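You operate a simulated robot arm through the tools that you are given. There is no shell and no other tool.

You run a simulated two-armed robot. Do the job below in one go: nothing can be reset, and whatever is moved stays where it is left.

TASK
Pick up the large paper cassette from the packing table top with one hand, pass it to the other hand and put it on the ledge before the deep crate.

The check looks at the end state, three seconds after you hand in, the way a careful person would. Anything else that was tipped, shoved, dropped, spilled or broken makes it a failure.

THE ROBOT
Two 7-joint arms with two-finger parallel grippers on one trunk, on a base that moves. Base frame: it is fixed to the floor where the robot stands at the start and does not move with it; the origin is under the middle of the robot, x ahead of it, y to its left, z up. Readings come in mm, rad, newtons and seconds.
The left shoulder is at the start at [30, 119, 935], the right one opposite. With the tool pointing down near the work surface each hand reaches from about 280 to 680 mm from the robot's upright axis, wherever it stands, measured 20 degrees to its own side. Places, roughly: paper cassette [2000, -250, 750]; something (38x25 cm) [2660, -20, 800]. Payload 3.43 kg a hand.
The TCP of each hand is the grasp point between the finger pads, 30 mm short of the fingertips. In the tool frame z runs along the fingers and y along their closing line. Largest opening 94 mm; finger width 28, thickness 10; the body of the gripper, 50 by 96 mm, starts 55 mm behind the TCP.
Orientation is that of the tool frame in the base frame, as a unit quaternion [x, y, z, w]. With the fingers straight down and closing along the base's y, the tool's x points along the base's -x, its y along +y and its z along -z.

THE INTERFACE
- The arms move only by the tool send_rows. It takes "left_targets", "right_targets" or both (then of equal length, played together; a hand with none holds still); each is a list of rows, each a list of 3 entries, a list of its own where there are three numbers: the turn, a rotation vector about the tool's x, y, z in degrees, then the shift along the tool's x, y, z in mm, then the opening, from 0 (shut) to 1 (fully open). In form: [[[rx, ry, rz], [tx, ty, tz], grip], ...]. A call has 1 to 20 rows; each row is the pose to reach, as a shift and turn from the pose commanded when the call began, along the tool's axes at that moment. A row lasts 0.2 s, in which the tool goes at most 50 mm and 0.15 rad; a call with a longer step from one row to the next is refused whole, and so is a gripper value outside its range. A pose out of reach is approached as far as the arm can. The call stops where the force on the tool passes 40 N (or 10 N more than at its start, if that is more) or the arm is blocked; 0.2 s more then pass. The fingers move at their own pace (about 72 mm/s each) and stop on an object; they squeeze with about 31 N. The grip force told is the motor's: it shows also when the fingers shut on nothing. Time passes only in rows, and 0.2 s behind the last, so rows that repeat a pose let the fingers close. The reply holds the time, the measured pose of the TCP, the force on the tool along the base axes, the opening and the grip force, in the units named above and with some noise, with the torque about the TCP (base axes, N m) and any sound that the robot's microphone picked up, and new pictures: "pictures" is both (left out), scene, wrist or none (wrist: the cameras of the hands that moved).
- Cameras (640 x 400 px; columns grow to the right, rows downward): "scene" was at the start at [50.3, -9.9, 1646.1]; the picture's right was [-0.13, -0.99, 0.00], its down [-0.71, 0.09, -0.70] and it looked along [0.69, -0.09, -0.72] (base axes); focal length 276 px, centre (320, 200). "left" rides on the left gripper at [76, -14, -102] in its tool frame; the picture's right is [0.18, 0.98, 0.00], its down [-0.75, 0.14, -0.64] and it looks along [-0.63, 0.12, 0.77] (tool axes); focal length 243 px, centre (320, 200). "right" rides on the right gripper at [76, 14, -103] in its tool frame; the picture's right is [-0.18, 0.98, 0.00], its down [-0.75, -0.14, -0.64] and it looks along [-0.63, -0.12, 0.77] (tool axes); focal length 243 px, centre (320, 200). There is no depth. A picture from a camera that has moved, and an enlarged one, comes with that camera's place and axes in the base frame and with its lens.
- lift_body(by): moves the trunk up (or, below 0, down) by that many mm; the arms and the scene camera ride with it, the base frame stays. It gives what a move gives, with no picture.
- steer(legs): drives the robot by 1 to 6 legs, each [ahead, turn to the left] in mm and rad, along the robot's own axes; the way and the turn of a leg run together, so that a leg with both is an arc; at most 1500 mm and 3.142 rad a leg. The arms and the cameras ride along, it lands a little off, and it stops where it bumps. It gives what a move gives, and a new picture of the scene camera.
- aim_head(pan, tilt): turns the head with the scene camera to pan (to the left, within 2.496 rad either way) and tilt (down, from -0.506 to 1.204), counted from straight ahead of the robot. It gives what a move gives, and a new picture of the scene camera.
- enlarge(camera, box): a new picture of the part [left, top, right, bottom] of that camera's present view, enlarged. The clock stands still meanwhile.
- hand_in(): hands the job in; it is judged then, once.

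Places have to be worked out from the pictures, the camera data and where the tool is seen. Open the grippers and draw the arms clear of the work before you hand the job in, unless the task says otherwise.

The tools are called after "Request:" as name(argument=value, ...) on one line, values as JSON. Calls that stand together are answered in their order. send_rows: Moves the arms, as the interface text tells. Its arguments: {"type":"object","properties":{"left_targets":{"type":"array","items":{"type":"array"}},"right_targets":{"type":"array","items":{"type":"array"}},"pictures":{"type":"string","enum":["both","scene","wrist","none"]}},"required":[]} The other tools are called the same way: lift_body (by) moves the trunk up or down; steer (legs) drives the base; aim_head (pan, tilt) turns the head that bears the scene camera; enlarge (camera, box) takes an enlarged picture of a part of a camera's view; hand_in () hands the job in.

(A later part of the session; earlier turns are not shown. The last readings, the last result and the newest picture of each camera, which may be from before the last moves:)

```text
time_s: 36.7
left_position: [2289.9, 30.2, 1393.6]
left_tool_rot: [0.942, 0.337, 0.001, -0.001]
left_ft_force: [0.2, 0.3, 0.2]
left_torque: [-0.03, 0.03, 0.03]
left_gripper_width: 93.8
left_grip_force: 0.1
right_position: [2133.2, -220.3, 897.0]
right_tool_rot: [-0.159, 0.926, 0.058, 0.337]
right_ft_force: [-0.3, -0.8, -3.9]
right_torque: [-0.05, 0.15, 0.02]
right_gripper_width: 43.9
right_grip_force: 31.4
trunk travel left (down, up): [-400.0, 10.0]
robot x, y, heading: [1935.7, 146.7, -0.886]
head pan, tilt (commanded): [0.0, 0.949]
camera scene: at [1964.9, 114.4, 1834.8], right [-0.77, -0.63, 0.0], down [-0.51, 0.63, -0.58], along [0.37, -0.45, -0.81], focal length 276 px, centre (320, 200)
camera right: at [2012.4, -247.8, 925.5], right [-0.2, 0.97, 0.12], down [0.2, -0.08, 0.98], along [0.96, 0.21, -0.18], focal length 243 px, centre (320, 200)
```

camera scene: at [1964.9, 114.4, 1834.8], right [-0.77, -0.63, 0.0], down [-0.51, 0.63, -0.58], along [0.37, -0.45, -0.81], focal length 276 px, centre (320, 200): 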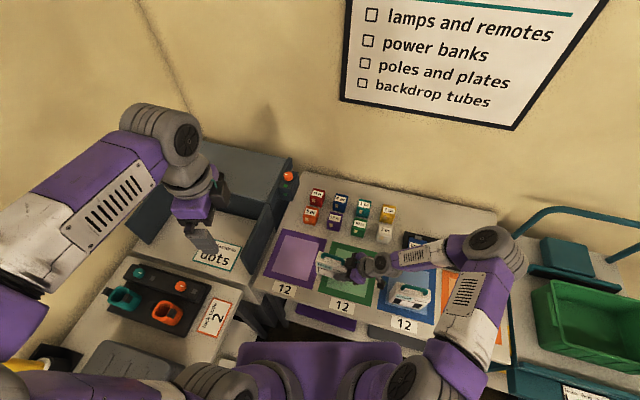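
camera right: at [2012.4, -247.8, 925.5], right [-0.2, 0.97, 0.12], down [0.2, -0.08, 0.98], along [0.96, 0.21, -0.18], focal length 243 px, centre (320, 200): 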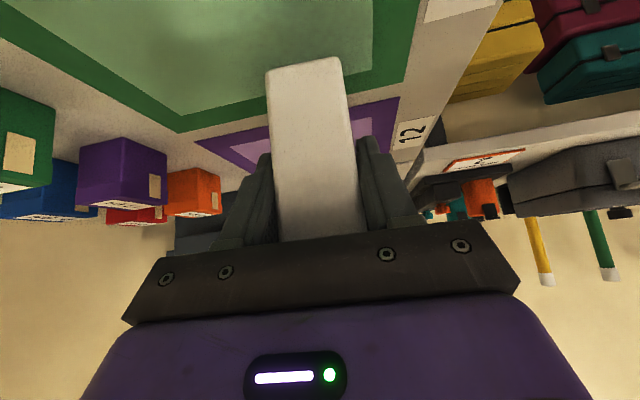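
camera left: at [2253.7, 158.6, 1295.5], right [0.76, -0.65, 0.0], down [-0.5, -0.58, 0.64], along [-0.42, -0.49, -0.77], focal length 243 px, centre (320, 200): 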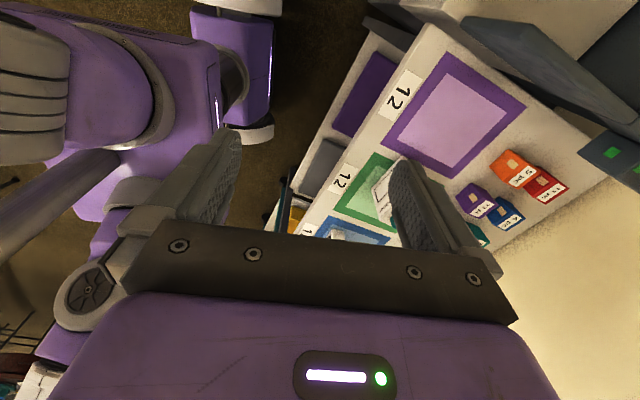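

The cassette weighs only about 0.4 kg and is held firmly. I lift it to handover height in front of me and turn it 20° so its width lies across the robot.

Request:
send_rows(right_targets=[[[0, 0, 0], [-27, 0, -32.3], 0], [[0, 0, 0], [-54, 0, -64.6], 0], [[0, 0, 0], [-81, 0, -96.9], 0], [[0, 0, 0], [-108, 0, -129.2], 0], [[0, 0, 0], [-135, 0, -161.5], 0], [[0, 0, 0], [-162, 0, -193.8], 0], [[-3.2, 0, -3.8], [-171, -1.7, -186.4], 0], [[-6.4, 0, -7.6], [-180, -3.5, -179], 0], [[-9.6, 0, -11.5], [-189, -5.2, -171.5], 0], [[-12.86, 0, -15.3], [-198, -6.9, -164], 0], [[-12.86, 0, -15.3], [-198, -6.9, -164], 0]], pictures="both")

```text
time_s: 39.1
left_position: [2289.0, 30.9, 1393.9]
left_tool_rot: [0.942, 0.336, 0.0, -0.001]
left_ft_force: [0.0, 0.1, 0.1]
left_torque: [0.02, -0.02, 0.0]
left_gripper_width: 93.9
left_grip_force: 0.0
right_position: [2179.2, -211.5, 1150.1]
right_tool_rot: [-0.317, 0.884, 0.115, 0.322]
right_ft_force: [1.0, 0.4, -3.4]
right_torque: [-0.11, 0.1, 0.03]
right_gripper_width: 44.1
right_grip_force: 31.2
trunk travel left (down, up): [-400.0, 10.0]
robot x, y, heading: [1940.5, 148.2, -0.884]
head pan, tilt (commanded): [0.0, 0.949]
camera scene: at [1964.3, 115.0, 1834.8], right [-0.77, -0.63, 0.0], down [-0.51, 0.63, -0.58], along [0.37, -0.45, -0.81], focal length 276 px, centre (320, 200)
camera right: at [2073.7, -279.8, 1178.4], right [-0.52, 0.85, 0.12], down [0.22, 0.0, 0.98], along [0.83, 0.53, -0.18], focal length 243 px, centre (320, 200)
```

scene: 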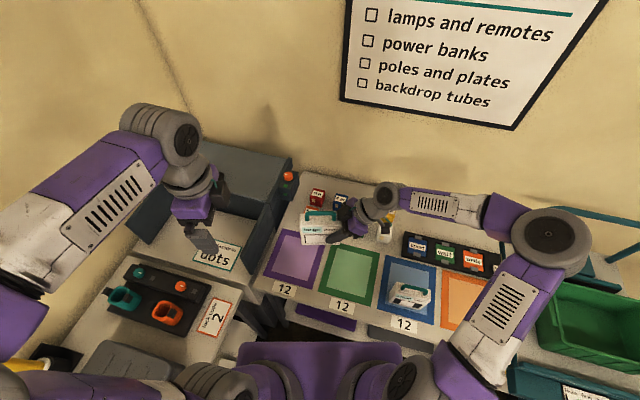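
right: 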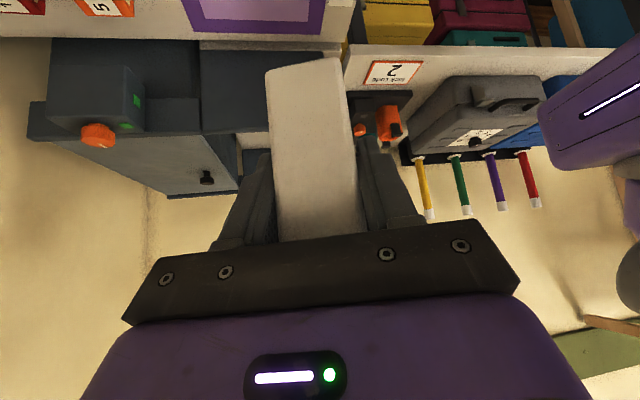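

The cassette hangs steady, centred near (2210, -186), bottom about z 1083. I bring the left hand to a pre-grasp on its left side, tilted 40° the other way.

Request:
send_rows(left_targets=[[[0, -8, 0], [-12.6, 23.6, 23.6], 1], [[0, -16, 0], [-25.2, 47.3, 47.2], 1], [[0, -24, 0], [-37.9, 70.9, 70.8], 1], [[0, -32, 0], [-50.5, 94.6, 94.4], 1], [[0, -40, 0], [-63.1, 118.2, 118], 1], [[0, -40, 0], [-63.1, 118.2, 118], 1]], pictures="both")

Request:
enlarge(camera="scene", box=[230, 160, 430, 285])

```text
time_s: 40.5
left_position: [2314.6, -100.2, 1276.2]
left_tool_rot: [0.884, 0.317, -0.323, 0.116]
left_ft_force: [0.3, 0.4, 0.8]
left_torque: [-0.01, -0.01, -0.01]
left_gripper_width: 93.9
left_grip_force: 0.0
right_position: [2178.2, -210.8, 1150.2]
right_tool_rot: [-0.318, 0.884, 0.114, 0.323]
right_ft_force: [-0.1, 0.5, -3.4]
right_torque: [-0.06, 0.09, -0.04]
right_gripper_width: 44.1
right_grip_force: 30.8
trunk travel left (down, up): [-400.0, 10.0]
robot x, y, heading: [1934.4, 144.8, -0.885]
head pan, tilt (commanded): [0.0, 0.949]
camera scene: at [1963.7, 115.4, 1834.8], right [-0.77, -0.63, 0.0], down [-0.51, 0.63, -0.58], along [0.37, -0.45, -0.81], focal length 276 px, centre (320, 200)
camera left: at [2400.7, -10.4, 1305.1], right [0.73, -0.67, -0.12], down [-0.04, -0.21, 0.98], along [-0.68, -0.71, -0.18], focal length 243 px, centre (320, 200)
```

scene: 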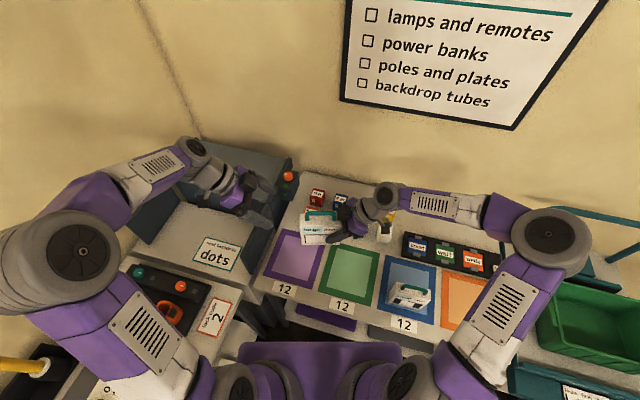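
left: 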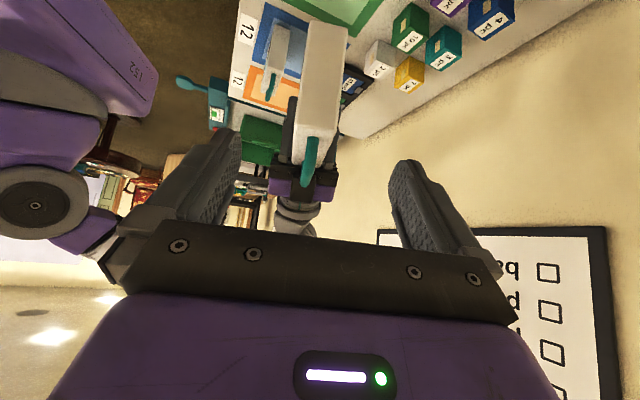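

```text
3.20 times, centred on (330, 222) of scene
camera zoom: at [1963.7, 115.4, 1834.8], right [-0.77, -0.63, 0.0], down [-0.51, 0.63, -0.58], along [0.37, -0.45, -0.81], focal length 882 px, centre (288, 128)
```

zoom: 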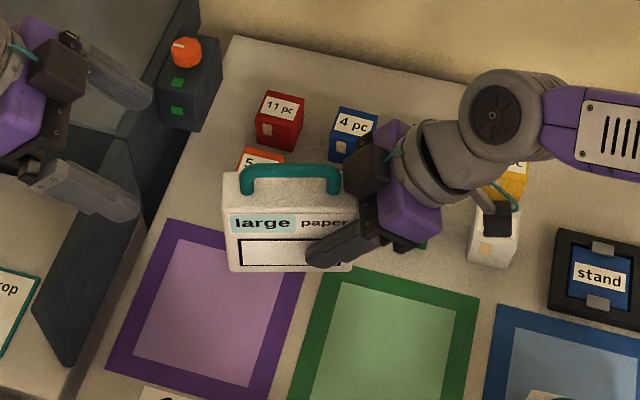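

I enlarge the left wrist view to check lateral alignment with the cassette before moving in.

Request:
enlarge(camera="left", box=[240, 0, 400, 200])

```text
2.00 times, centred on (320, 100) of left
camera zoom: at [2400.7, -10.4, 1305.1], right [0.73, -0.67, -0.12], down [-0.04, -0.21, 0.98], along [-0.68, -0.71, -0.18], focal length 485 px, centre (320, 400)
```

zoom: 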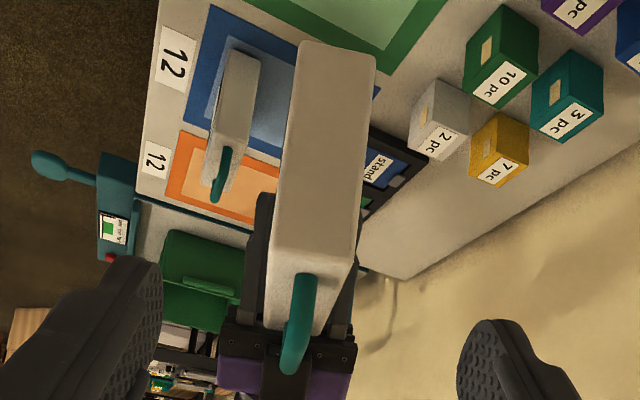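

Alignment is within ~2 mm. I slide the open left hand 150 mm along its fingers onto the cassette's left side.

Request:
send_rows(left_targets=[[[0, 0, 0], [0, 0, 38], 1], [[0, 0, 0], [0, 0, 76], 1], [[0, 0, 0], [0, 0, 105], 1], [[0, 0, 0], [0, 0, 130], 1], [[0, 0, 0], [0, 0, 150], 1], [[0, 0, 0], [0, 0, 150], 1]], pictures="both")

Request:
enlarge(camera="scene", box=[230, 160, 430, 285])

```text
time_s: 41.9
left_position: [2242.8, -159.9, 1159.4]
left_tool_rot: [0.885, 0.316, -0.322, 0.114]
left_ft_force: [0.4, -0.1, -0.2]
left_torque: [0.0, 0.0, -0.01]
left_gripper_width: 94.0
left_grip_force: 0.0
right_position: [2179.3, -211.9, 1149.0]
right_tool_rot: [-0.317, 0.885, 0.115, 0.322]
right_ft_force: [-0.4, -0.3, -2.7]
right_torque: [-0.12, 0.13, 0.02]
right_gripper_width: 44.2
right_grip_force: 30.9
trunk travel left (down, up): [-400.0, 10.0]
robot x, y, heading: [1938.2, 146.0, -0.887]
head pan, tilt (commanded): [0.0, 0.949]
camera scene: at [1964.8, 114.9, 1834.8], right [-0.77, -0.63, 0.0], down [-0.51, 0.63, -0.58], along [0.37, -0.45, -0.81], focal length 276 px, centre (320, 200)
camera left: at [2327.0, -70.8, 1188.3], right [0.73, -0.67, -0.12], down [-0.04, -0.21, 0.98], along [-0.68, -0.71, -0.18], focal length 243 px, centre (320, 200)
```

scene: 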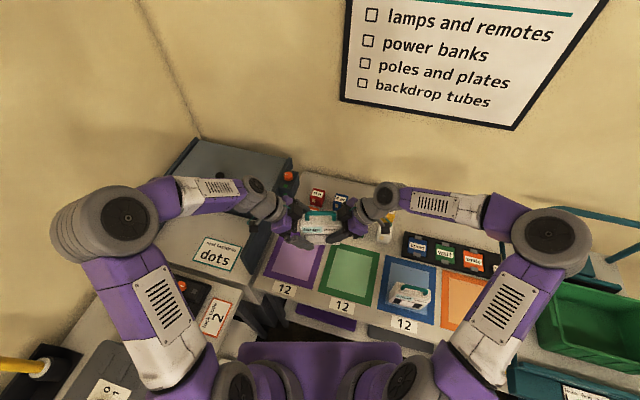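
left: 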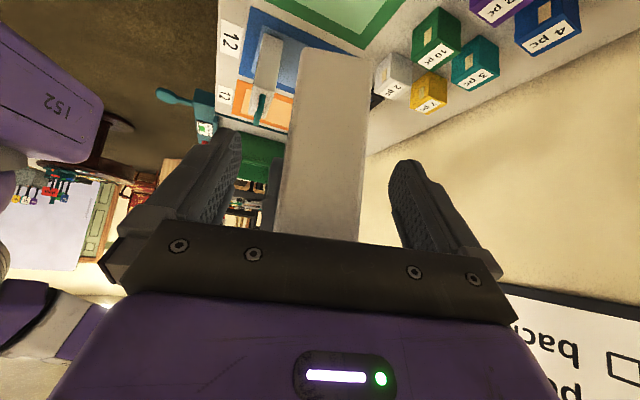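

```text
3.20 times, centred on (330, 222) of scene
camera zoom: at [1964.8, 114.9, 1834.8], right [-0.77, -0.63, 0.0], down [-0.51, 0.63, -0.58], along [0.37, -0.45, -0.81], focal length 882 px, centre (288, 128)
```

zoom: 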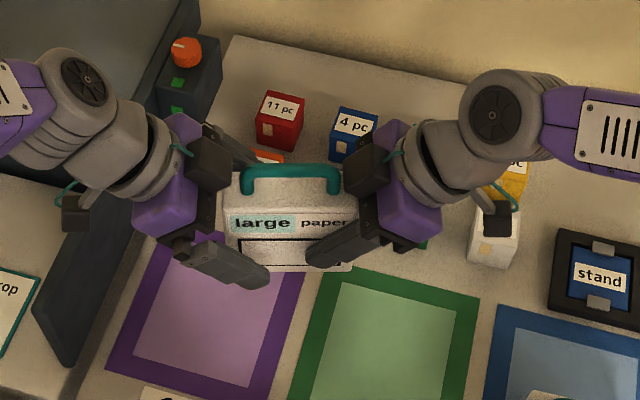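

Both hands are in place with the cassette between the left fingers, no contact yet. I close the left gripper while the right keeps holding.

Request:
send_rows(left_targets=[[[0, 0, 0], [0, 0, 0], 0], [[0, 0, 0], [0, 0, 0], 0], [[0, 0, 0], [0, 0, 0], 0], [[0, 0, 0], [0, 0, 0], 0], [[0, 0, 0], [0, 0, 0], 0]], pictures="both")

Request:
enlarge(camera="scene", box=[230, 160, 430, 285])

```text
time_s: 43.1
left_position: [2242.2, -161.5, 1159.1]
left_tool_rot: [0.885, 0.316, -0.323, 0.115]
left_ft_force: [-0.3, 0.5, -0.7]
left_torque: [-0.04, 0.03, 0.05]
left_gripper_width: 44.0
left_grip_force: 31.0
right_position: [2179.2, -212.1, 1150.2]
right_tool_rot: [-0.317, 0.885, 0.115, 0.322]
right_ft_force: [0.7, -0.2, -1.9]
right_torque: [-0.02, 0.02, -0.11]
right_gripper_width: 44.1
right_grip_force: 30.7
trunk travel left (down, up): [-400.0, 10.0]
robot x, y, heading: [1932.5, 150.5, -0.887]
head pan, tilt (commanded): [0.0, 0.949]
camera scene: at [1965.0, 114.5, 1834.8], right [-0.77, -0.63, 0.0], down [-0.51, 0.63, -0.58], along [0.37, -0.45, -0.81], focal length 276 px, centre (320, 200)
camera left: at [2327.2, -71.0, 1188.4], right [0.73, -0.67, -0.12], down [-0.04, -0.21, 0.98], along [-0.68, -0.71, -0.18], focal length 243 px, centre (320, 200)
```

scene: 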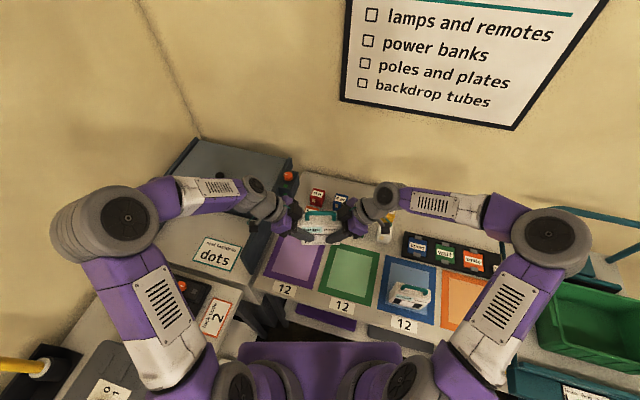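
left: 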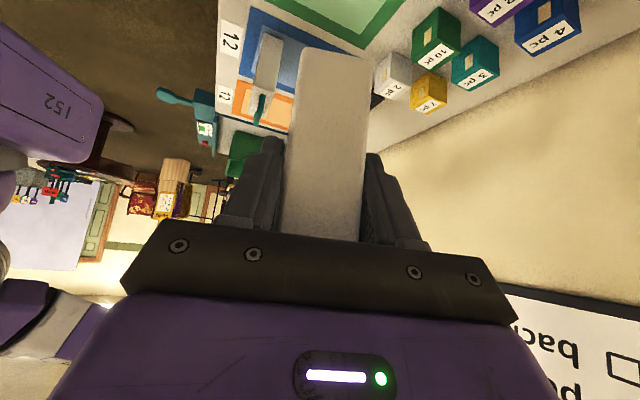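

```text
3.20 times, centred on (330, 222) of scene
camera zoom: at [1965.0, 114.5, 1834.8], right [-0.77, -0.63, 0.0], down [-0.51, 0.63, -0.58], along [0.37, -0.45, -0.81], focal length 882 px, centre (288, 128)
```

zoom: 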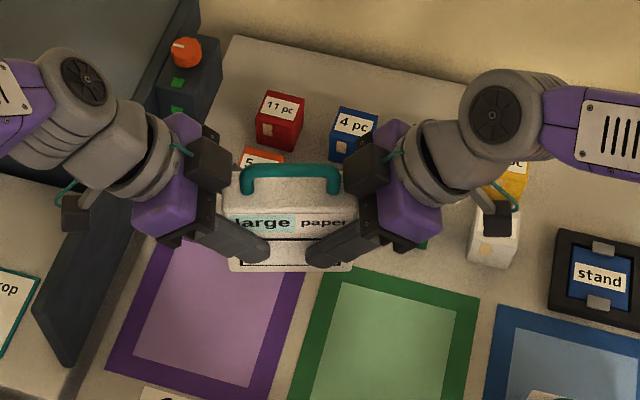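

Left gripper holds at 44 mm / 31 N. I open the right gripper while both hands stay still.

Request:
send_rows(right_targets=[[[0, 0, 0], [0, 0, 0], 1], [[0, 0, 0], [0, 0, 0], 1], [[0, 0, 0], [0, 0, 0], 1], [[0, 0, 0], [0, 0, 0], 1]], pictures="both")

```text
time_s: 44.1
left_position: [2243.1, -161.0, 1159.2]
left_tool_rot: [0.885, 0.316, -0.322, 0.115]
left_ft_force: [0.2, 0.2, 1.1]
left_torque: [0.09, -0.12, 0.02]
left_gripper_width: 44.0
left_grip_force: 30.8
right_position: [2178.6, -212.0, 1150.4]
right_tool_rot: [-0.318, 0.885, 0.116, 0.321]
right_ft_force: [0.1, -0.6, 0.0]
right_torque: [0.01, 0.0, -0.02]
right_gripper_width: 94.3
right_grip_force: 0.0
trunk travel left (down, up): [-400.0, 10.0]
robot x, y, heading: [1938.3, 147.3, -0.891]
head pan, tilt (commanded): [0.0, 0.949]
camera scene: at [1964.9, 114.5, 1834.8], right [-0.77, -0.63, 0.0], down [-0.51, 0.63, -0.58], along [0.37, -0.45, -0.81], focal length 276 px, centre (320, 200)
camera right: at [2074.0, -280.1, 1178.3], right [-0.52, 0.85, 0.12], down [0.22, 0.0, 0.98], along [0.83, 0.53, -0.18], focal length 243 px, centre (320, 200)
```

scene: 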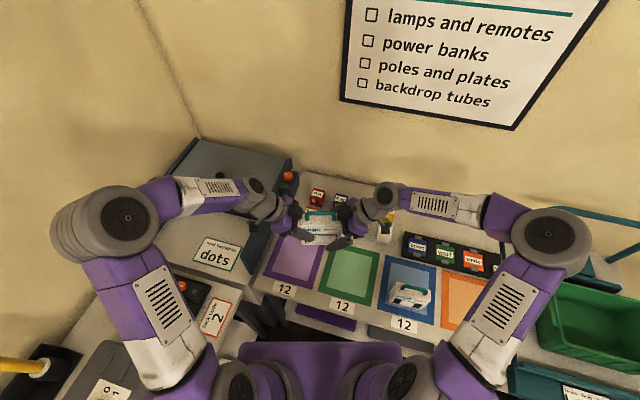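
right: 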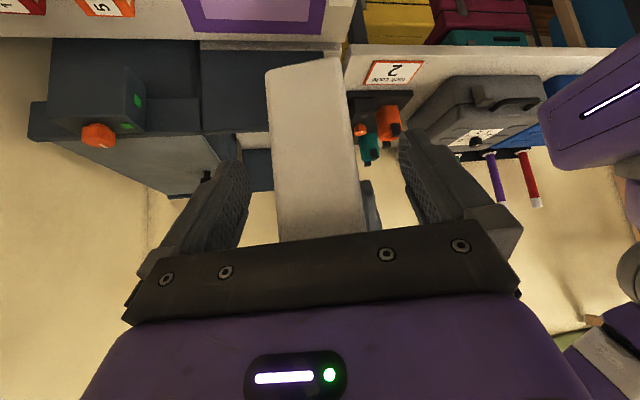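

The left hand carries it now. I back the right hand out along its fingers and away to the right and up.

Request:
send_rows(right_targets=[[[0, 0, 0], [0, 0, -35], 1], [[0, 0, 0], [0, 0, -75], 1], [[0, 0, 0], [0, 0, -115], 1], [[0, 0, 0], [0, 0, -155], 1], [[0, 0, 0], [0, 0, -195], 1], [[0, 0, 0], [0, 0, -195], 1]], pictures="both")

Request:
enlarge(camera="scene", box=[230, 160, 430, 285])

```text
time_s: 45.5
left_position: [2241.9, -160.5, 1159.2]
left_tool_rot: [0.885, 0.315, -0.323, 0.114]
left_ft_force: [-0.3, -0.8, 1.0]
left_torque: [0.07, -0.12, 0.03]
left_gripper_width: 44.4
left_grip_force: 30.6
right_position: [2083.0, -291.8, 1300.6]
right_tool_rot: [-0.318, 0.884, 0.116, 0.322]
right_ft_force: [-0.2, -0.4, -0.5]
right_torque: [-0.03, -0.04, -0.01]
right_gripper_width: 94.1
right_grip_force: 0.0
trunk travel left (down, up): [-400.0, 10.0]
robot x, y, heading: [1939.7, 142.3, -0.883]
head pan, tilt (commanded): [0.0, 0.949]
camera scene: at [1965.3, 114.2, 1834.7], right [-0.77, -0.63, 0.0], down [-0.52, 0.63, -0.58], along [0.37, -0.45, -0.81], focal length 276 px, centre (320, 200)
camera right: at [1977.7, -359.8, 1328.5], right [-0.52, 0.85, 0.12], down [0.22, 0.0, 0.98], along [0.83, 0.53, -0.18], focal length 243 px, centre (320, 200)
```

scene: 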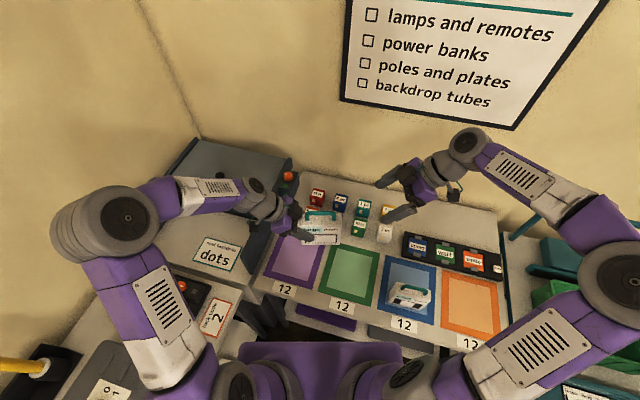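
right: 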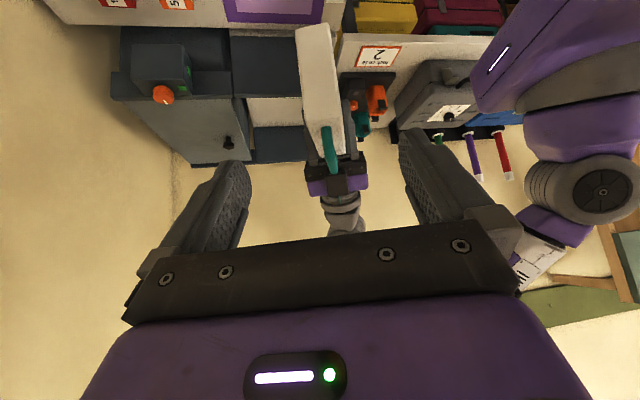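

```text
3.20 times, centred on (330, 222) of scene
camera zoom: at [1965.3, 114.2, 1834.7], right [-0.77, -0.63, 0.0], down [-0.52, 0.63, -0.58], along [0.37, -0.45, -0.81], focal length 882 px, centre (288, 128)
```

zoom: 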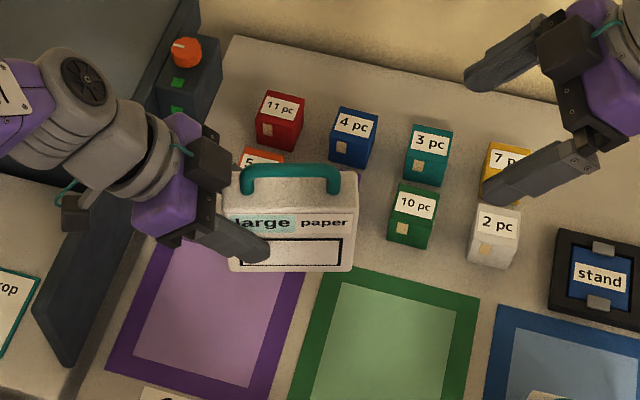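

The handover worked; the cassette hangs level in the left hand. Now I study the ledge between the wings from the higher camera.

Request:
aim_head(pan=0.5, tilt=0.95)

Request:
enlarge(camera="scene", box=[200, 110, 440, 310])

```text
time_s: 46.5
left_position: [2242.5, -160.1, 1159.0]
left_tool_rot: [0.885, 0.316, -0.322, 0.115]
left_ft_force: [0.5, -0.1, -0.3]
left_torque: [0.11, -0.1, 0.0]
left_gripper_width: 44.3
left_grip_force: 30.9
right_position: [2082.5, -291.4, 1298.8]
right_tool_rot: [-0.318, 0.884, 0.115, 0.322]
right_ft_force: [0.5, 0.3, -0.6]
right_torque: [0.03, 0.03, 0.0]
right_gripper_width: 94.0
right_grip_force: 0.0
trunk travel left (down, up): [-400.0, 10.0]
robot x, y, heading: [1938.4, 144.9, -0.884]
head pan, tilt (commanded): [0.499, 0.949]
camera scene: at [1986.2, 143.3, 1834.8], right [-0.38, -0.93, 0.0], down [-0.75, 0.31, -0.58], along [0.54, -0.22, -0.81], focal length 276 px, centre (320, 200)
```

scene: 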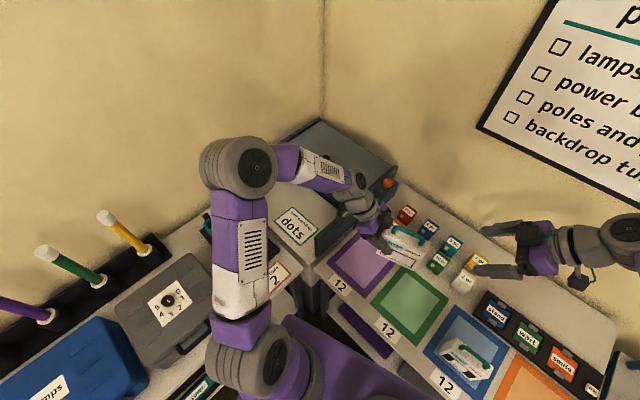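

```text
2.00 times, centred on (320, 210) of scene
camera zoom: at [1986.2, 143.3, 1834.8], right [-0.38, -0.93, 0.0], down [-0.75, 0.31, -0.58], along [0.54, -0.22, -0.81], focal length 551 px, centre (320, 180)
```

zoom: 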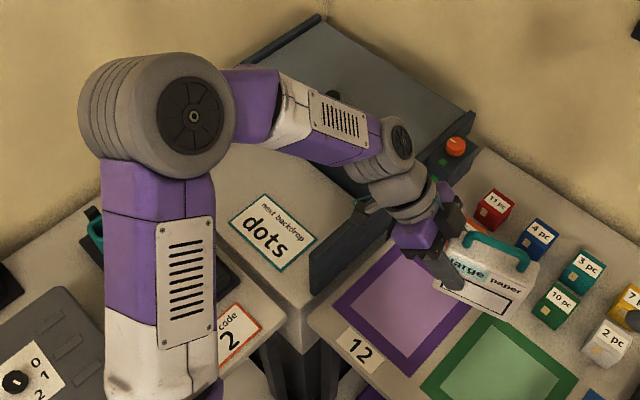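

The ledge strip behind the "dots" card runs from about 1095 to 1230 mm depth (room axes), enough for the cassette. I carry it over the near wing at height (bottom ≈ z 1083, wings at 962), turning 75° so the hand leans back toward the front.

Request:
send_rows(left_targets=[[[-4.82, 0, -5.75], [27.3, 15.9, -22.9], 0], [[-9.65, 0, -11.49], [54.6, 31.8, -45.9], 0], [[-14.47, 0, -17.24], [82, 47.8, -68.8], 0], [[-19.29, 0, -22.98], [109.3, 63.7, -91.8], 0], [[-24.11, 0, -28.73], [136.6, 79.6, -114.7], 0], [[-28.94, 0, -34.47], [163.9, 95.5, -137.6], 0], [[-33.76, 0, -40.22], [191.2, 111.4, -160.6], 0], [[-38.58, 0, -45.96], [218.6, 127.4, -183.5], 0], [[-43.4, 0, -51.71], [245.9, 143.3, -206.5], 0], [[-48.22, 0, -57.45], [273.2, 159.2, -229.4], 0], [[-48.22, 0, -57.45], [273.2, 159.2, -229.4], 0]], pictures="both")

```text
time_s: 48.9
left_position: [2616.1, -57.9, 1160.2]
left_tool_rot: [0.509, 0.789, -0.186, 0.288]
left_ft_force: [0.1, 0.2, -0.2]
left_torque: [0.15, 0.04, -0.01]
left_gripper_width: 44.5
left_grip_force: 30.9
right_position: [2082.9, -290.3, 1300.5]
right_tool_rot: [-0.318, 0.884, 0.115, 0.322]
right_ft_force: [-0.5, -0.4, -0.4]
right_torque: [-0.04, 0.0, 0.0]
right_gripper_width: 94.1
right_grip_force: 0.0
trunk travel left (down, up): [-400.0, 10.0]
robot x, y, heading: [1939.2, 147.7, -0.891]
head pan, tilt (commanded): [0.499, 0.949]
camera scene: at [1986.0, 143.4, 1834.8], right [-0.38, -0.93, 0.0], down [-0.75, 0.31, -0.58], along [0.54, -0.22, -0.81], focal length 276 px, centre (320, 200)
camera left: at [2550.4, 49.2, 1189.0], right [0.84, 0.53, -0.12], down [0.2, -0.09, 0.98], along [0.51, -0.84, -0.18], focal length 243 px, centre (320, 200)
```

scene: 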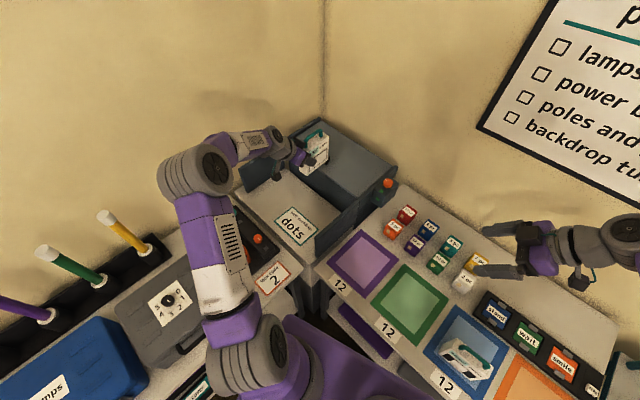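
left: 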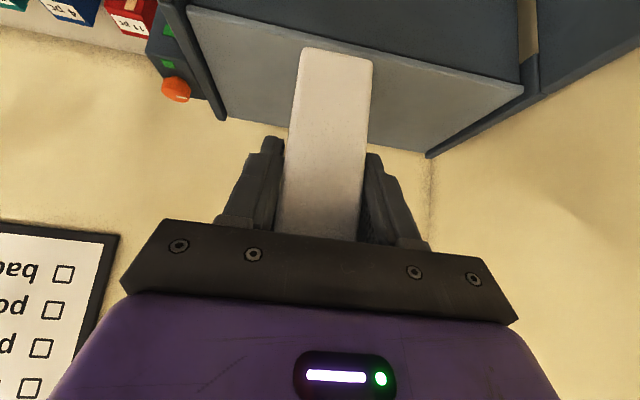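

The hand reached the planned pose above the ledge. I enlarge the scene view to recheck the ledge, card, and crate front positions.

Request:
enlarge(camera="scene", box=[225, 100, 417, 268])

Request:
enlarge(camera="left", box=[140, 0, 560, 200])

```text
2.38 times, centred on (321, 184) of scene
camera zoom: at [1986.0, 143.4, 1834.8], right [-0.38, -0.93, 0.0], down [-0.75, 0.31, -0.58], along [0.54, -0.22, -0.81], focal length 656 px, centre (318, 238)
```

zoom: 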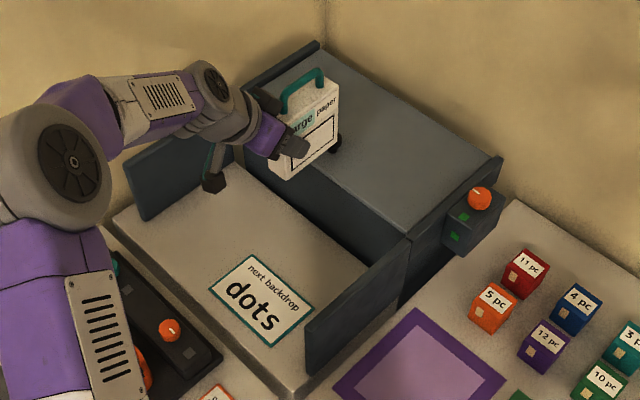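

```text
1.52 times, centred on (350, 100) of left
camera zoom: at [2550.4, 49.2, 1189.0], right [0.84, 0.53, -0.12], down [0.2, -0.09, 0.98], along [0.51, -0.84, -0.18], focal length 370 px, centre (274, 352)
```

zoom: 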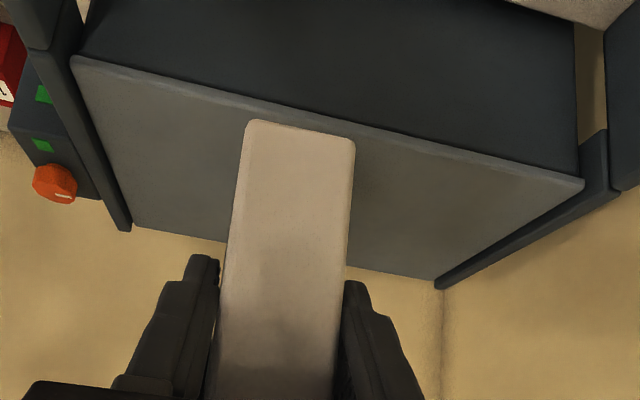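

Let me enlarge further on the strip where the cassette shall stand.

Request:
enlarge(camera="scene", box=[280, 140, 360, 250])

Request:
enlarge(camera="scene", box=[256, 140, 350, 200])

```text
3.64 times, centred on (320, 195) of scene
camera zoom: at [1986.0, 143.4, 1834.8], right [-0.38, -0.93, 0.0], down [-0.75, 0.31, -0.58], along [0.54, -0.22, -0.81], focal length 1002 px, centre (320, 218)
```

zoom: 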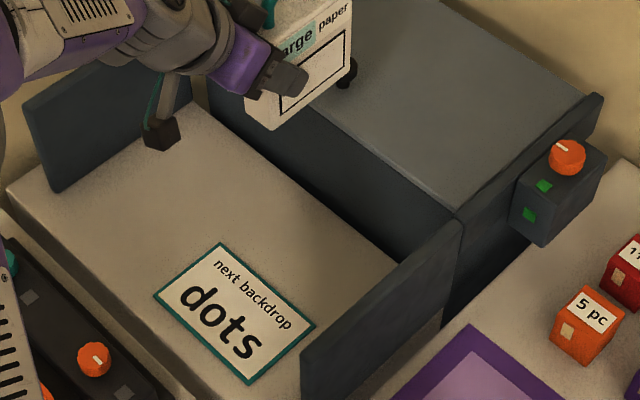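

```text
6.67 times, centred on (303, 170) of scene
camera zoom: at [1986.0, 143.4, 1834.8], right [-0.38, -0.93, 0.0], down [-0.75, 0.31, -0.58], along [0.54, -0.22, -0.81], focal length 1836 px, centre (433, 400)
```

zoom: 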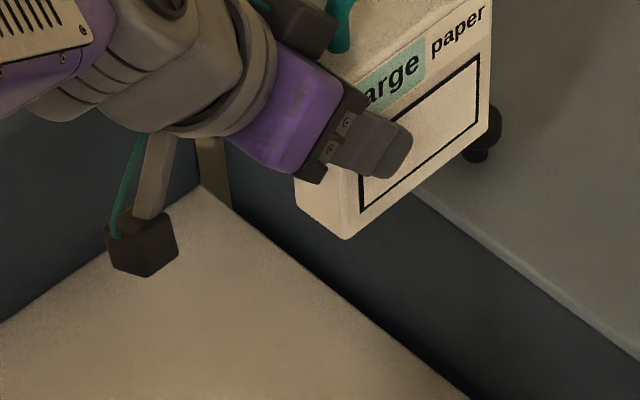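

The strip between the card's back edge (e2≈-1096) and the crate front (e2≈-1234) is about 138 mm, and the cassette hangs centred over it. I lower it most of the way and check.

Request:
send_rows(left_targets=[[[0, 0, 0], [25, 0, 31.3], 0], [[0, 0, 0], [49.9, 0, 62.6], 0], [[0, 0, 0], [74.9, 0, 93.9], 0], [[0, 0, 0], [99.8, 0, 125.1], 0], [[0, 0, 0], [124.8, 0, 156.4], 0], [[0, 0, 0], [149.7, 0, 187.7], 0], [[0, 0, 0], [149.7, 0, 187.7], 0]], pictures="both")

Request:
enlarge(camera="scene", box=[240, 130, 380, 250])

```text
time_s: 50.5
left_position: [2620.1, -63.9, 919.8]
left_tool_rot: [0.51, 0.79, -0.185, 0.287]
left_ft_force: [-0.8, -0.8, 0.2]
left_torque: [0.13, 0.03, -0.01]
left_gripper_width: 44.1
left_grip_force: 31.4
right_position: [2081.4, -291.3, 1298.7]
right_tool_rot: [-0.317, 0.885, 0.115, 0.322]
right_ft_force: [-0.3, -0.3, -0.3]
right_torque: [-0.01, 0.01, -0.04]
right_gripper_width: 93.9
right_grip_force: 0.2
trunk travel left (down, up): [-400.0, 10.0]
robot x, y, heading: [1936.9, 148.2, -0.885]
head pan, tilt (commanded): [0.499, 0.949]
camera scene: at [1985.9, 143.6, 1834.8], right [-0.38, -0.93, 0.0], down [-0.75, 0.31, -0.58], along [0.54, -0.22, -0.81], focal length 276 px, centre (320, 200)
camera left: at [2554.7, 42.9, 949.4], right [0.84, 0.53, -0.12], down [0.2, -0.09, 0.98], along [0.51, -0.84, -0.18], focal length 243 px, centre (320, 200)
```

scene: 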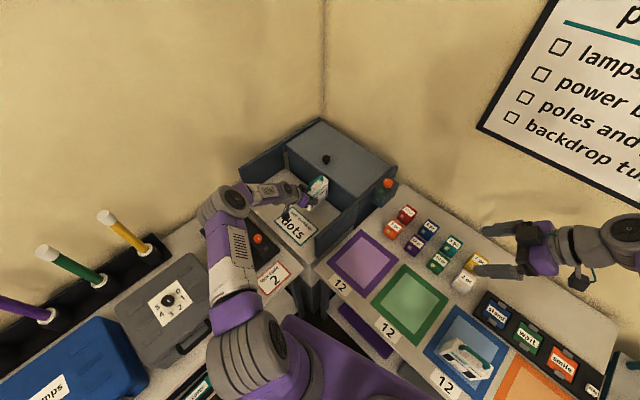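
left: 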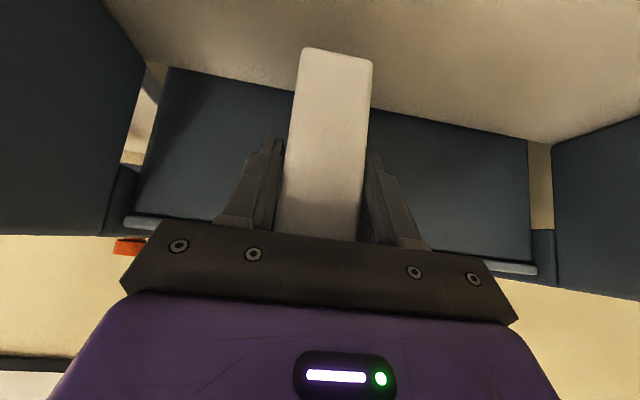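

```text
3.33 times, centred on (310, 190) of scene
camera zoom: at [1985.9, 143.6, 1834.8], right [-0.38, -0.93, 0.0], down [-0.75, 0.31, -0.58], along [0.54, -0.22, -0.81], focal length 918 px, centre (353, 233)
```

zoom: 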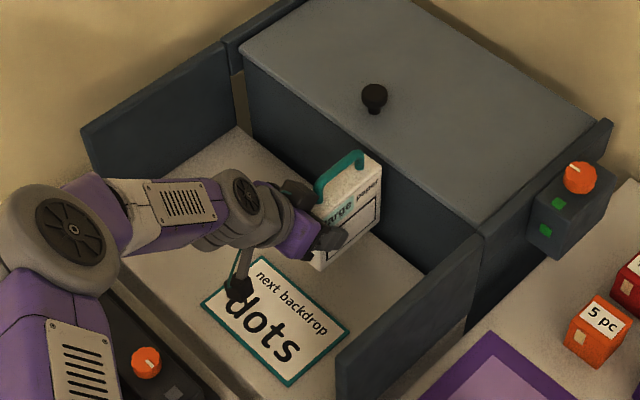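

The cassette is inside the wings, in line with the strip, about 44 mm above the ledge. I lower it gently toward contact.

Request:
send_rows(left_targets=[[[0, 0, 0], [12.9, 0, 15.3], 0], [[0, 0, 0], [21.9, 0, 26], 0], [[0, 0, 0], [24.4, 0, 29.1], 0], [[0, 0, 0], [25.7, 0, 30.6], 0], [[0, 0, 0], [26.4, 0, 31.4], 0], [[0, 0, 0], [27, 0, 32.2], 0], [[0, 0, 0], [27, 0, 32.2], 0]], pictures="both")

```text
time_s: 52.1
left_position: [2620.5, -64.7, 878.0]
left_tool_rot: [0.509, 0.79, -0.185, 0.288]
left_ft_force: [-0.3, -0.3, 1.1]
left_torque: [0.17, 0.08, -0.01]
left_gripper_width: 43.9
left_grip_force: 31.1
right_position: [2081.7, -291.5, 1299.0]
right_tool_rot: [-0.317, 0.884, 0.116, 0.323]
right_ft_force: [0.7, -0.4, 0.2]
right_torque: [0.01, -0.03, 0.01]
right_gripper_width: 93.7
right_grip_force: 0.0
trunk travel left (down, up): [-400.0, 10.0]
robot x, y, heading: [1934.0, 145.4, -0.886]
head pan, tilt (commanded): [0.499, 0.949]
camera scene: at [1986.6, 143.5, 1834.8], right [-0.38, -0.93, 0.0], down [-0.75, 0.31, -0.58], along [0.54, -0.22, -0.81], focal length 276 px, centre (320, 200)
camera left: at [2555.4, 41.8, 907.7], right [0.84, 0.53, -0.12], down [0.2, -0.09, 0.98], along [0.51, -0.84, -0.18], focal length 243 px, centre (320, 200)
```

scene: 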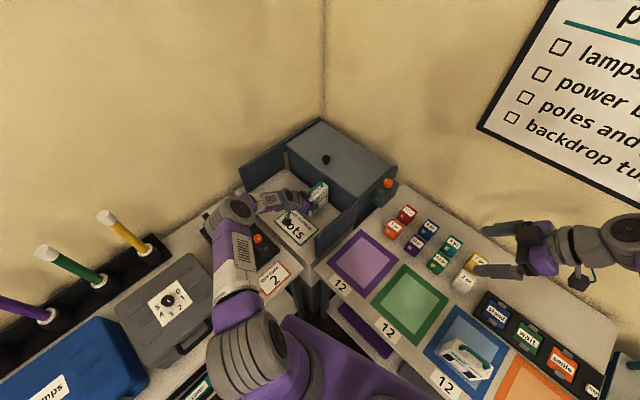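
left: 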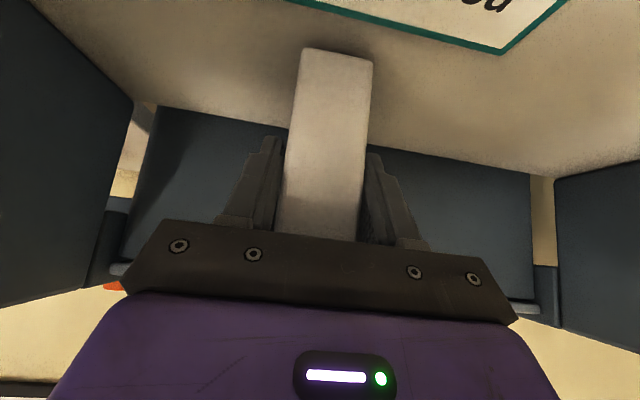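

Nearly down; the cassette's end sits behind the card's edge. I lower 2–3 mm more and read the force.

Request:
send_rows(left_targets=[[[0, 0, 0], [0.6, 0, 0.8], 0], [[0, 0, 0], [1.3, 0, 1.5], 0], [[0, 0, 0], [1.3, 0, 1.5], 0]], pictures="none")

```text
time_s: 52.9
left_position: [2620.5, -64.0, 877.0]
left_tool_rot: [0.509, 0.79, -0.185, 0.288]
left_ft_force: [0.9, 0.4, 0.3]
left_torque: [0.14, 0.07, 0.01]
left_gripper_width: 44.2
left_grip_force: 30.8
right_position: [2082.5, -290.3, 1300.8]
right_tool_rot: [-0.318, 0.884, 0.116, 0.322]
right_ft_force: [-1.4, 0.6, 0.2]
right_torque: [-0.01, 0.03, 0.02]
right_gripper_width: 93.8
right_grip_force: 0.1
trunk travel left (down, up): [-400.0, 10.0]
robot x, y, heading: [1940.2, 152.0, -0.884]
head pan, tilt (commanded): [0.499, 0.949]
```

No contact yet by the readings. Another 2 mm down.

Request:
send_rows(left_targets=[[[0, 0, 0], [0.6, 0, 0.8], 0], [[0, 0, 0], [1.3, 0, 1.5], 0], [[0, 0, 0], [1.3, 0, 1.5], 0]], pictures="none")

```text
time_s: 53.7
left_position: [2620.6, -64.7, 876.2]
left_tool_rot: [0.51, 0.789, -0.186, 0.288]
left_ft_force: [-0.9, -0.4, 6.5]
left_torque: [0.21, 0.23, 0.0]
left_gripper_width: 44.1
left_grip_force: 31.2
right_position: [2081.5, -291.0, 1299.9]
right_tool_rot: [-0.317, 0.884, 0.116, 0.323]
right_ft_force: [0.4, 0.5, 0.2]
right_torque: [0.03, -0.03, -0.01]
right_gripper_width: 93.8
right_grip_force: 0.1
trunk travel left (down, up): [-400.0, 10.0]
robot x, y, heading: [1939.2, 145.8, -0.884]
head pan, tilt (commanded): [0.499, 0.949]
```

Force rose to 6.5 N upward: the cassette touches the ledge. I check the view before letting go.

Request:
enlarge(camera="scene", box=[270, 160, 350, 230])

Request:
enlarge(camera="left", box=[220, 0, 460, 150])

```text
5.71 times, centred on (310, 195) of scene
camera zoom: at [1985.0, 144.0, 1834.9], right [-0.38, -0.93, 0.0], down [-0.75, 0.31, -0.58], along [0.54, -0.22, -0.81], focal length 1574 px, centre (377, 229)
```

zoom: 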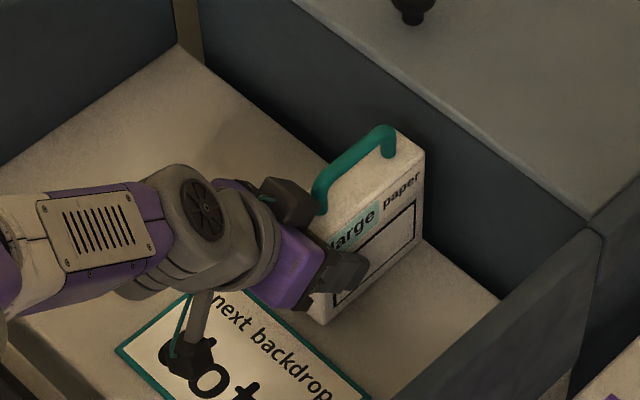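

```text
2.67 times, centred on (340, 75) of left
camera zoom: at [2554.7, 42.1, 904.8], right [0.84, 0.53, -0.12], down [0.19, -0.09, 0.98], along [0.51, -0.84, -0.18], focal length 647 px, centre (267, 533)
```

zoom: 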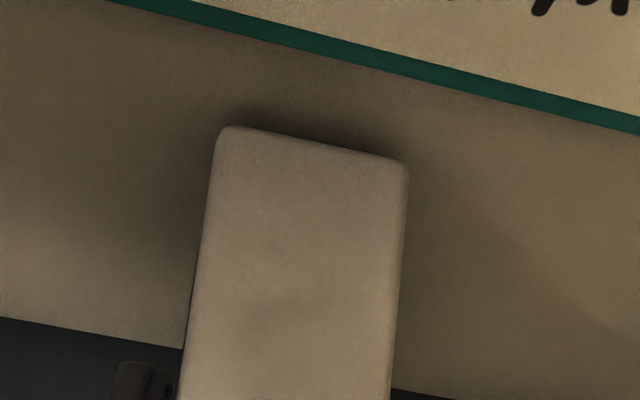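

It stands squarely behind the card, clear of the crate. I open the left gripper while holding still.

Request:
send_rows(left_targets=[[[0, 0, 0], [0, 0, 0], 0.6], [[0, 0, 0], [0, 0, 0], 1], [[0, 0, 0], [0, 0, 0], 1], [[0, 0, 0], [0, 0, 0], 1], [[0, 0, 0], [0, 0, 0], 1]], pictures="both")

Request:
enlarge(camera="scene", box=[270, 160, 350, 230])

```text
time_s: 54.9
left_position: [2621.2, -63.7, 873.8]
left_tool_rot: [0.51, 0.789, -0.186, 0.288]
left_ft_force: [0.0, -0.4, 0.4]
left_torque: [0.0, 0.0, 0.01]
left_gripper_width: 93.8
left_grip_force: 0.1
right_position: [2082.6, -291.1, 1299.5]
right_tool_rot: [-0.317, 0.884, 0.116, 0.322]
right_ft_force: [-0.3, -0.2, -0.3]
right_torque: [-0.01, 0.02, -0.02]
right_gripper_width: 94.1
right_grip_force: 0.0
trunk travel left (down, up): [-400.0, 10.0]
robot x, y, heading: [1938.2, 148.1, -0.886]
head pan, tilt (commanded): [0.499, 0.949]
camera scene: at [1986.2, 143.7, 1834.8], right [-0.38, -0.93, 0.0], down [-0.75, 0.31, -0.58], along [0.54, -0.22, -0.81], focal length 276 px, centre (320, 200)
camera left: at [2554.6, 42.4, 903.6], right [0.84, 0.53, -0.12], down [0.2, -0.09, 0.98], along [0.51, -0.84, -0.18], focal length 243 px, centre (320, 200)
```

scene: 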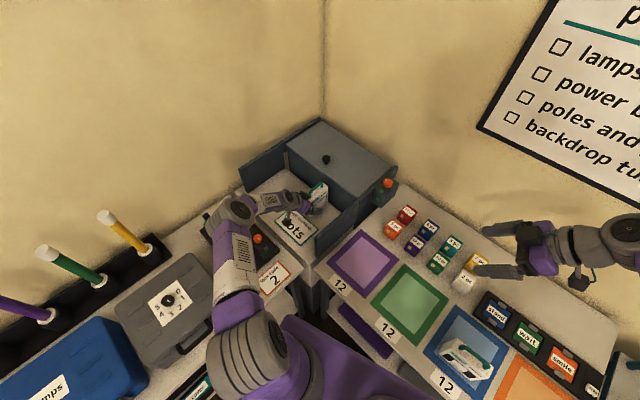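
left: 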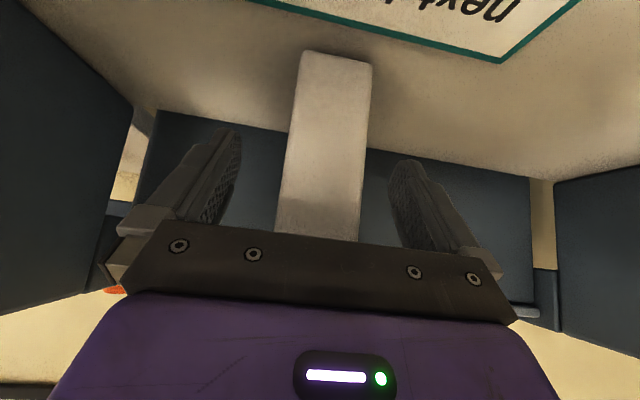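

```text
5.71 times, centred on (310, 195) of scene
camera zoom: at [1986.2, 143.7, 1834.8], right [-0.38, -0.93, 0.0], down [-0.75, 0.31, -0.58], along [0.54, -0.22, -0.81], focal length 1574 px, centre (377, 229)
```

zoom: 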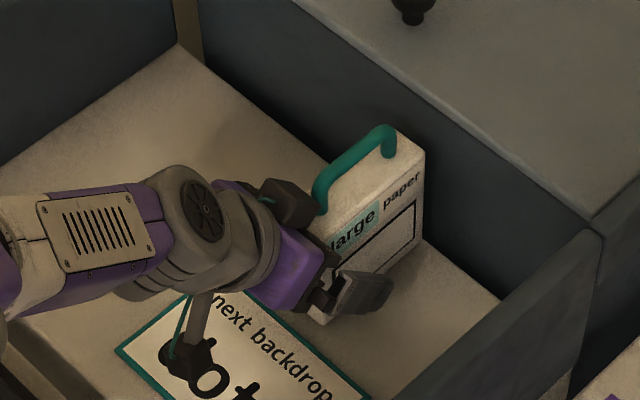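

Released: the grip is open and the cassette stands upright on the ledge. I back the left hand out along its fingers, up and towards the front.

Request:
send_rows(left_targets=[[[0, 0, 0], [0, 0, -25], 1], [[0, 0, 0], [0, 0, -60], 1], [[0, 0, 0], [0, 0, -100], 1], [[0, 0, 0], [0, 0, -140], 1], [[0, 0, 0], [0, 0, -180], 1], [[0, 0, 0], [0, 0, -220], 1], [[0, 0, 0], [0, 0, -220], 1]], pictures="both")

Request:
enlarge(camera="scene", box=[240, 130, 380, 250])

```text
time_s: 56.5
left_position: [2562.4, 62.8, 1042.9]
left_tool_rot: [0.51, 0.789, -0.187, 0.287]
left_ft_force: [0.1, -0.4, -0.1]
left_torque: [-0.03, 0.01, -0.01]
left_gripper_width: 94.0
left_grip_force: 0.0
right_position: [2084.1, -292.1, 1299.0]
right_tool_rot: [-0.317, 0.885, 0.115, 0.322]
right_ft_force: [0.2, 0.5, -0.5]
right_torque: [-0.03, -0.01, 0.05]
right_gripper_width: 94.0
right_grip_force: 0.0
trunk travel left (down, up): [-400.0, 10.0]
robot x, y, heading: [1937.0, 145.1, -0.887]
head pan, tilt (commanded): [0.499, 0.949]
camera scene: at [1987.0, 142.8, 1834.7], right [-0.38, -0.93, 0.0], down [-0.75, 0.31, -0.58], along [0.54, -0.22, -0.81], focal length 276 px, centre (320, 200)
camera left: at [2496.4, 170.0, 1072.6], right [0.84, 0.53, -0.12], down [0.2, -0.09, 0.98], along [0.51, -0.84, -0.18], focal length 243 px, centre (320, 200)
```

scene: 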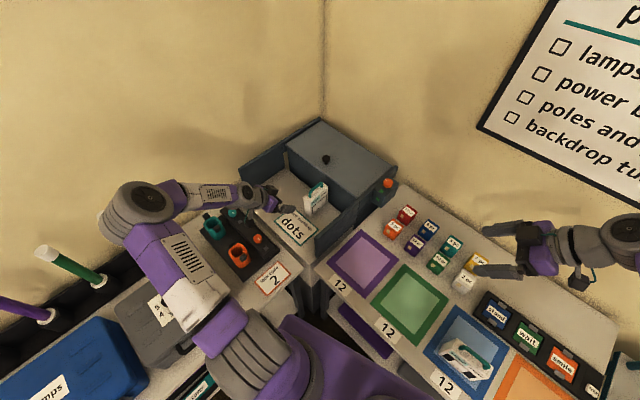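
left: 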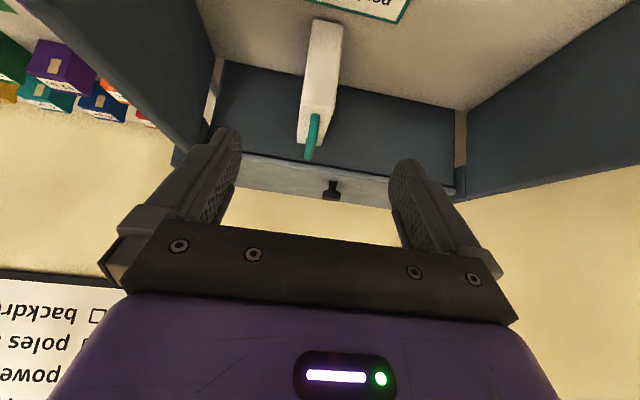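

```text
3.33 times, centred on (310, 190) of scene
camera zoom: at [1987.0, 142.8, 1834.7], right [-0.38, -0.93, 0.0], down [-0.75, 0.31, -0.58], along [0.54, -0.22, -0.81], focal length 918 px, centre (353, 233)
```

zoom: 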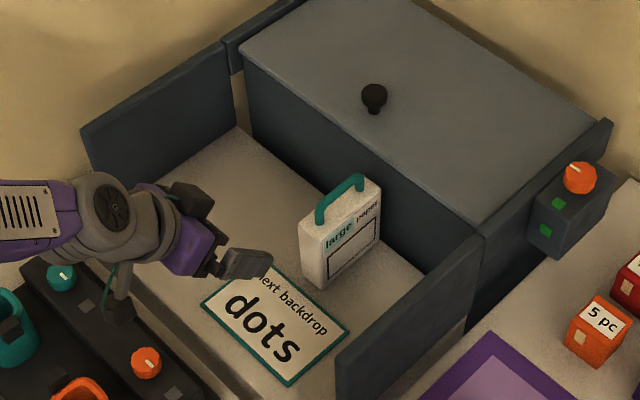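

The cassette stands upright on the ledge behind the card, label visible, everything else untouched. I raise the left hand and draw it back toward me.

Request:
send_rows(left_targets=[[[0, 0, 0], [-25.7, 0, -30.6], 1], [[0, 0, 0], [-51.4, 0, -61.3], 1], [[0, 0, 0], [-77.2, 0, -91.9], 1], [[0, 0, 0], [-102.9, 0, -122.6], 1], [[0, 0, 0], [-109, -35, -126], 1], [[0, 0, 0], [-115, -72, -130], 1], [[0, 0, 0], [-121, -110, -134], 1], [[0, 0, 0], [-127, -148, -138], 1], [[0, 0, 0], [-127, -148, -138], 1]], right_targets=[[[0, 0, 0], [0, 0, -10], 1], [[0, 0, 0], [0, 0, -20], 1], [[0, 0, 0], [0, 0, -30], 1], [[0, 0, 0], [0, 0, -40], 1], [[0, 0, 0], [0, 0, -40], 1], [[0, 0, 0], [0, 0, -40], 1], [[0, 0, 0], [0, 0, -40], 1], [[0, 0, 0], [0, 0, -40], 1], [[0, 0, 0], [0, 0, -40], 1]], pictures="scene")

```text
time_s: 58.5
left_position: [2433.0, -1.3, 1231.1]
left_tool_rot: [0.51, 0.789, -0.185, 0.287]
left_ft_force: [-0.2, -0.3, -0.6]
left_torque: [-0.01, 0.03, 0.01]
left_gripper_width: 94.5
left_grip_force: 0.2
right_position: [2064.8, -307.9, 1330.0]
right_tool_rot: [-0.317, 0.885, 0.115, 0.322]
right_ft_force: [0.4, 0.3, -0.3]
right_torque: [0.0, 0.0, 0.01]
right_gripper_width: 94.1
right_grip_force: 0.0
trunk travel left (down, up): [-400.0, 10.0]
robot x, y, heading: [1933.2, 147.5, -0.884]
head pan, tilt (commanded): [0.499, 0.949]
camera scene: at [1987.3, 144.4, 1834.7], right [-0.38, -0.93, 0.0], down [-0.75, 0.31, -0.58], along [0.54, -0.22, -0.81], focal length 276 px, centre (320, 200)
```

scene: 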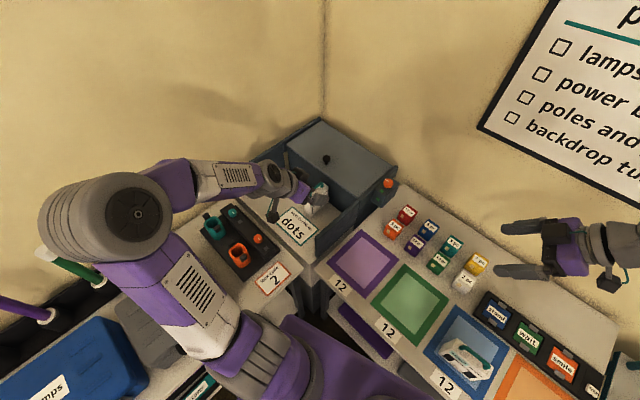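

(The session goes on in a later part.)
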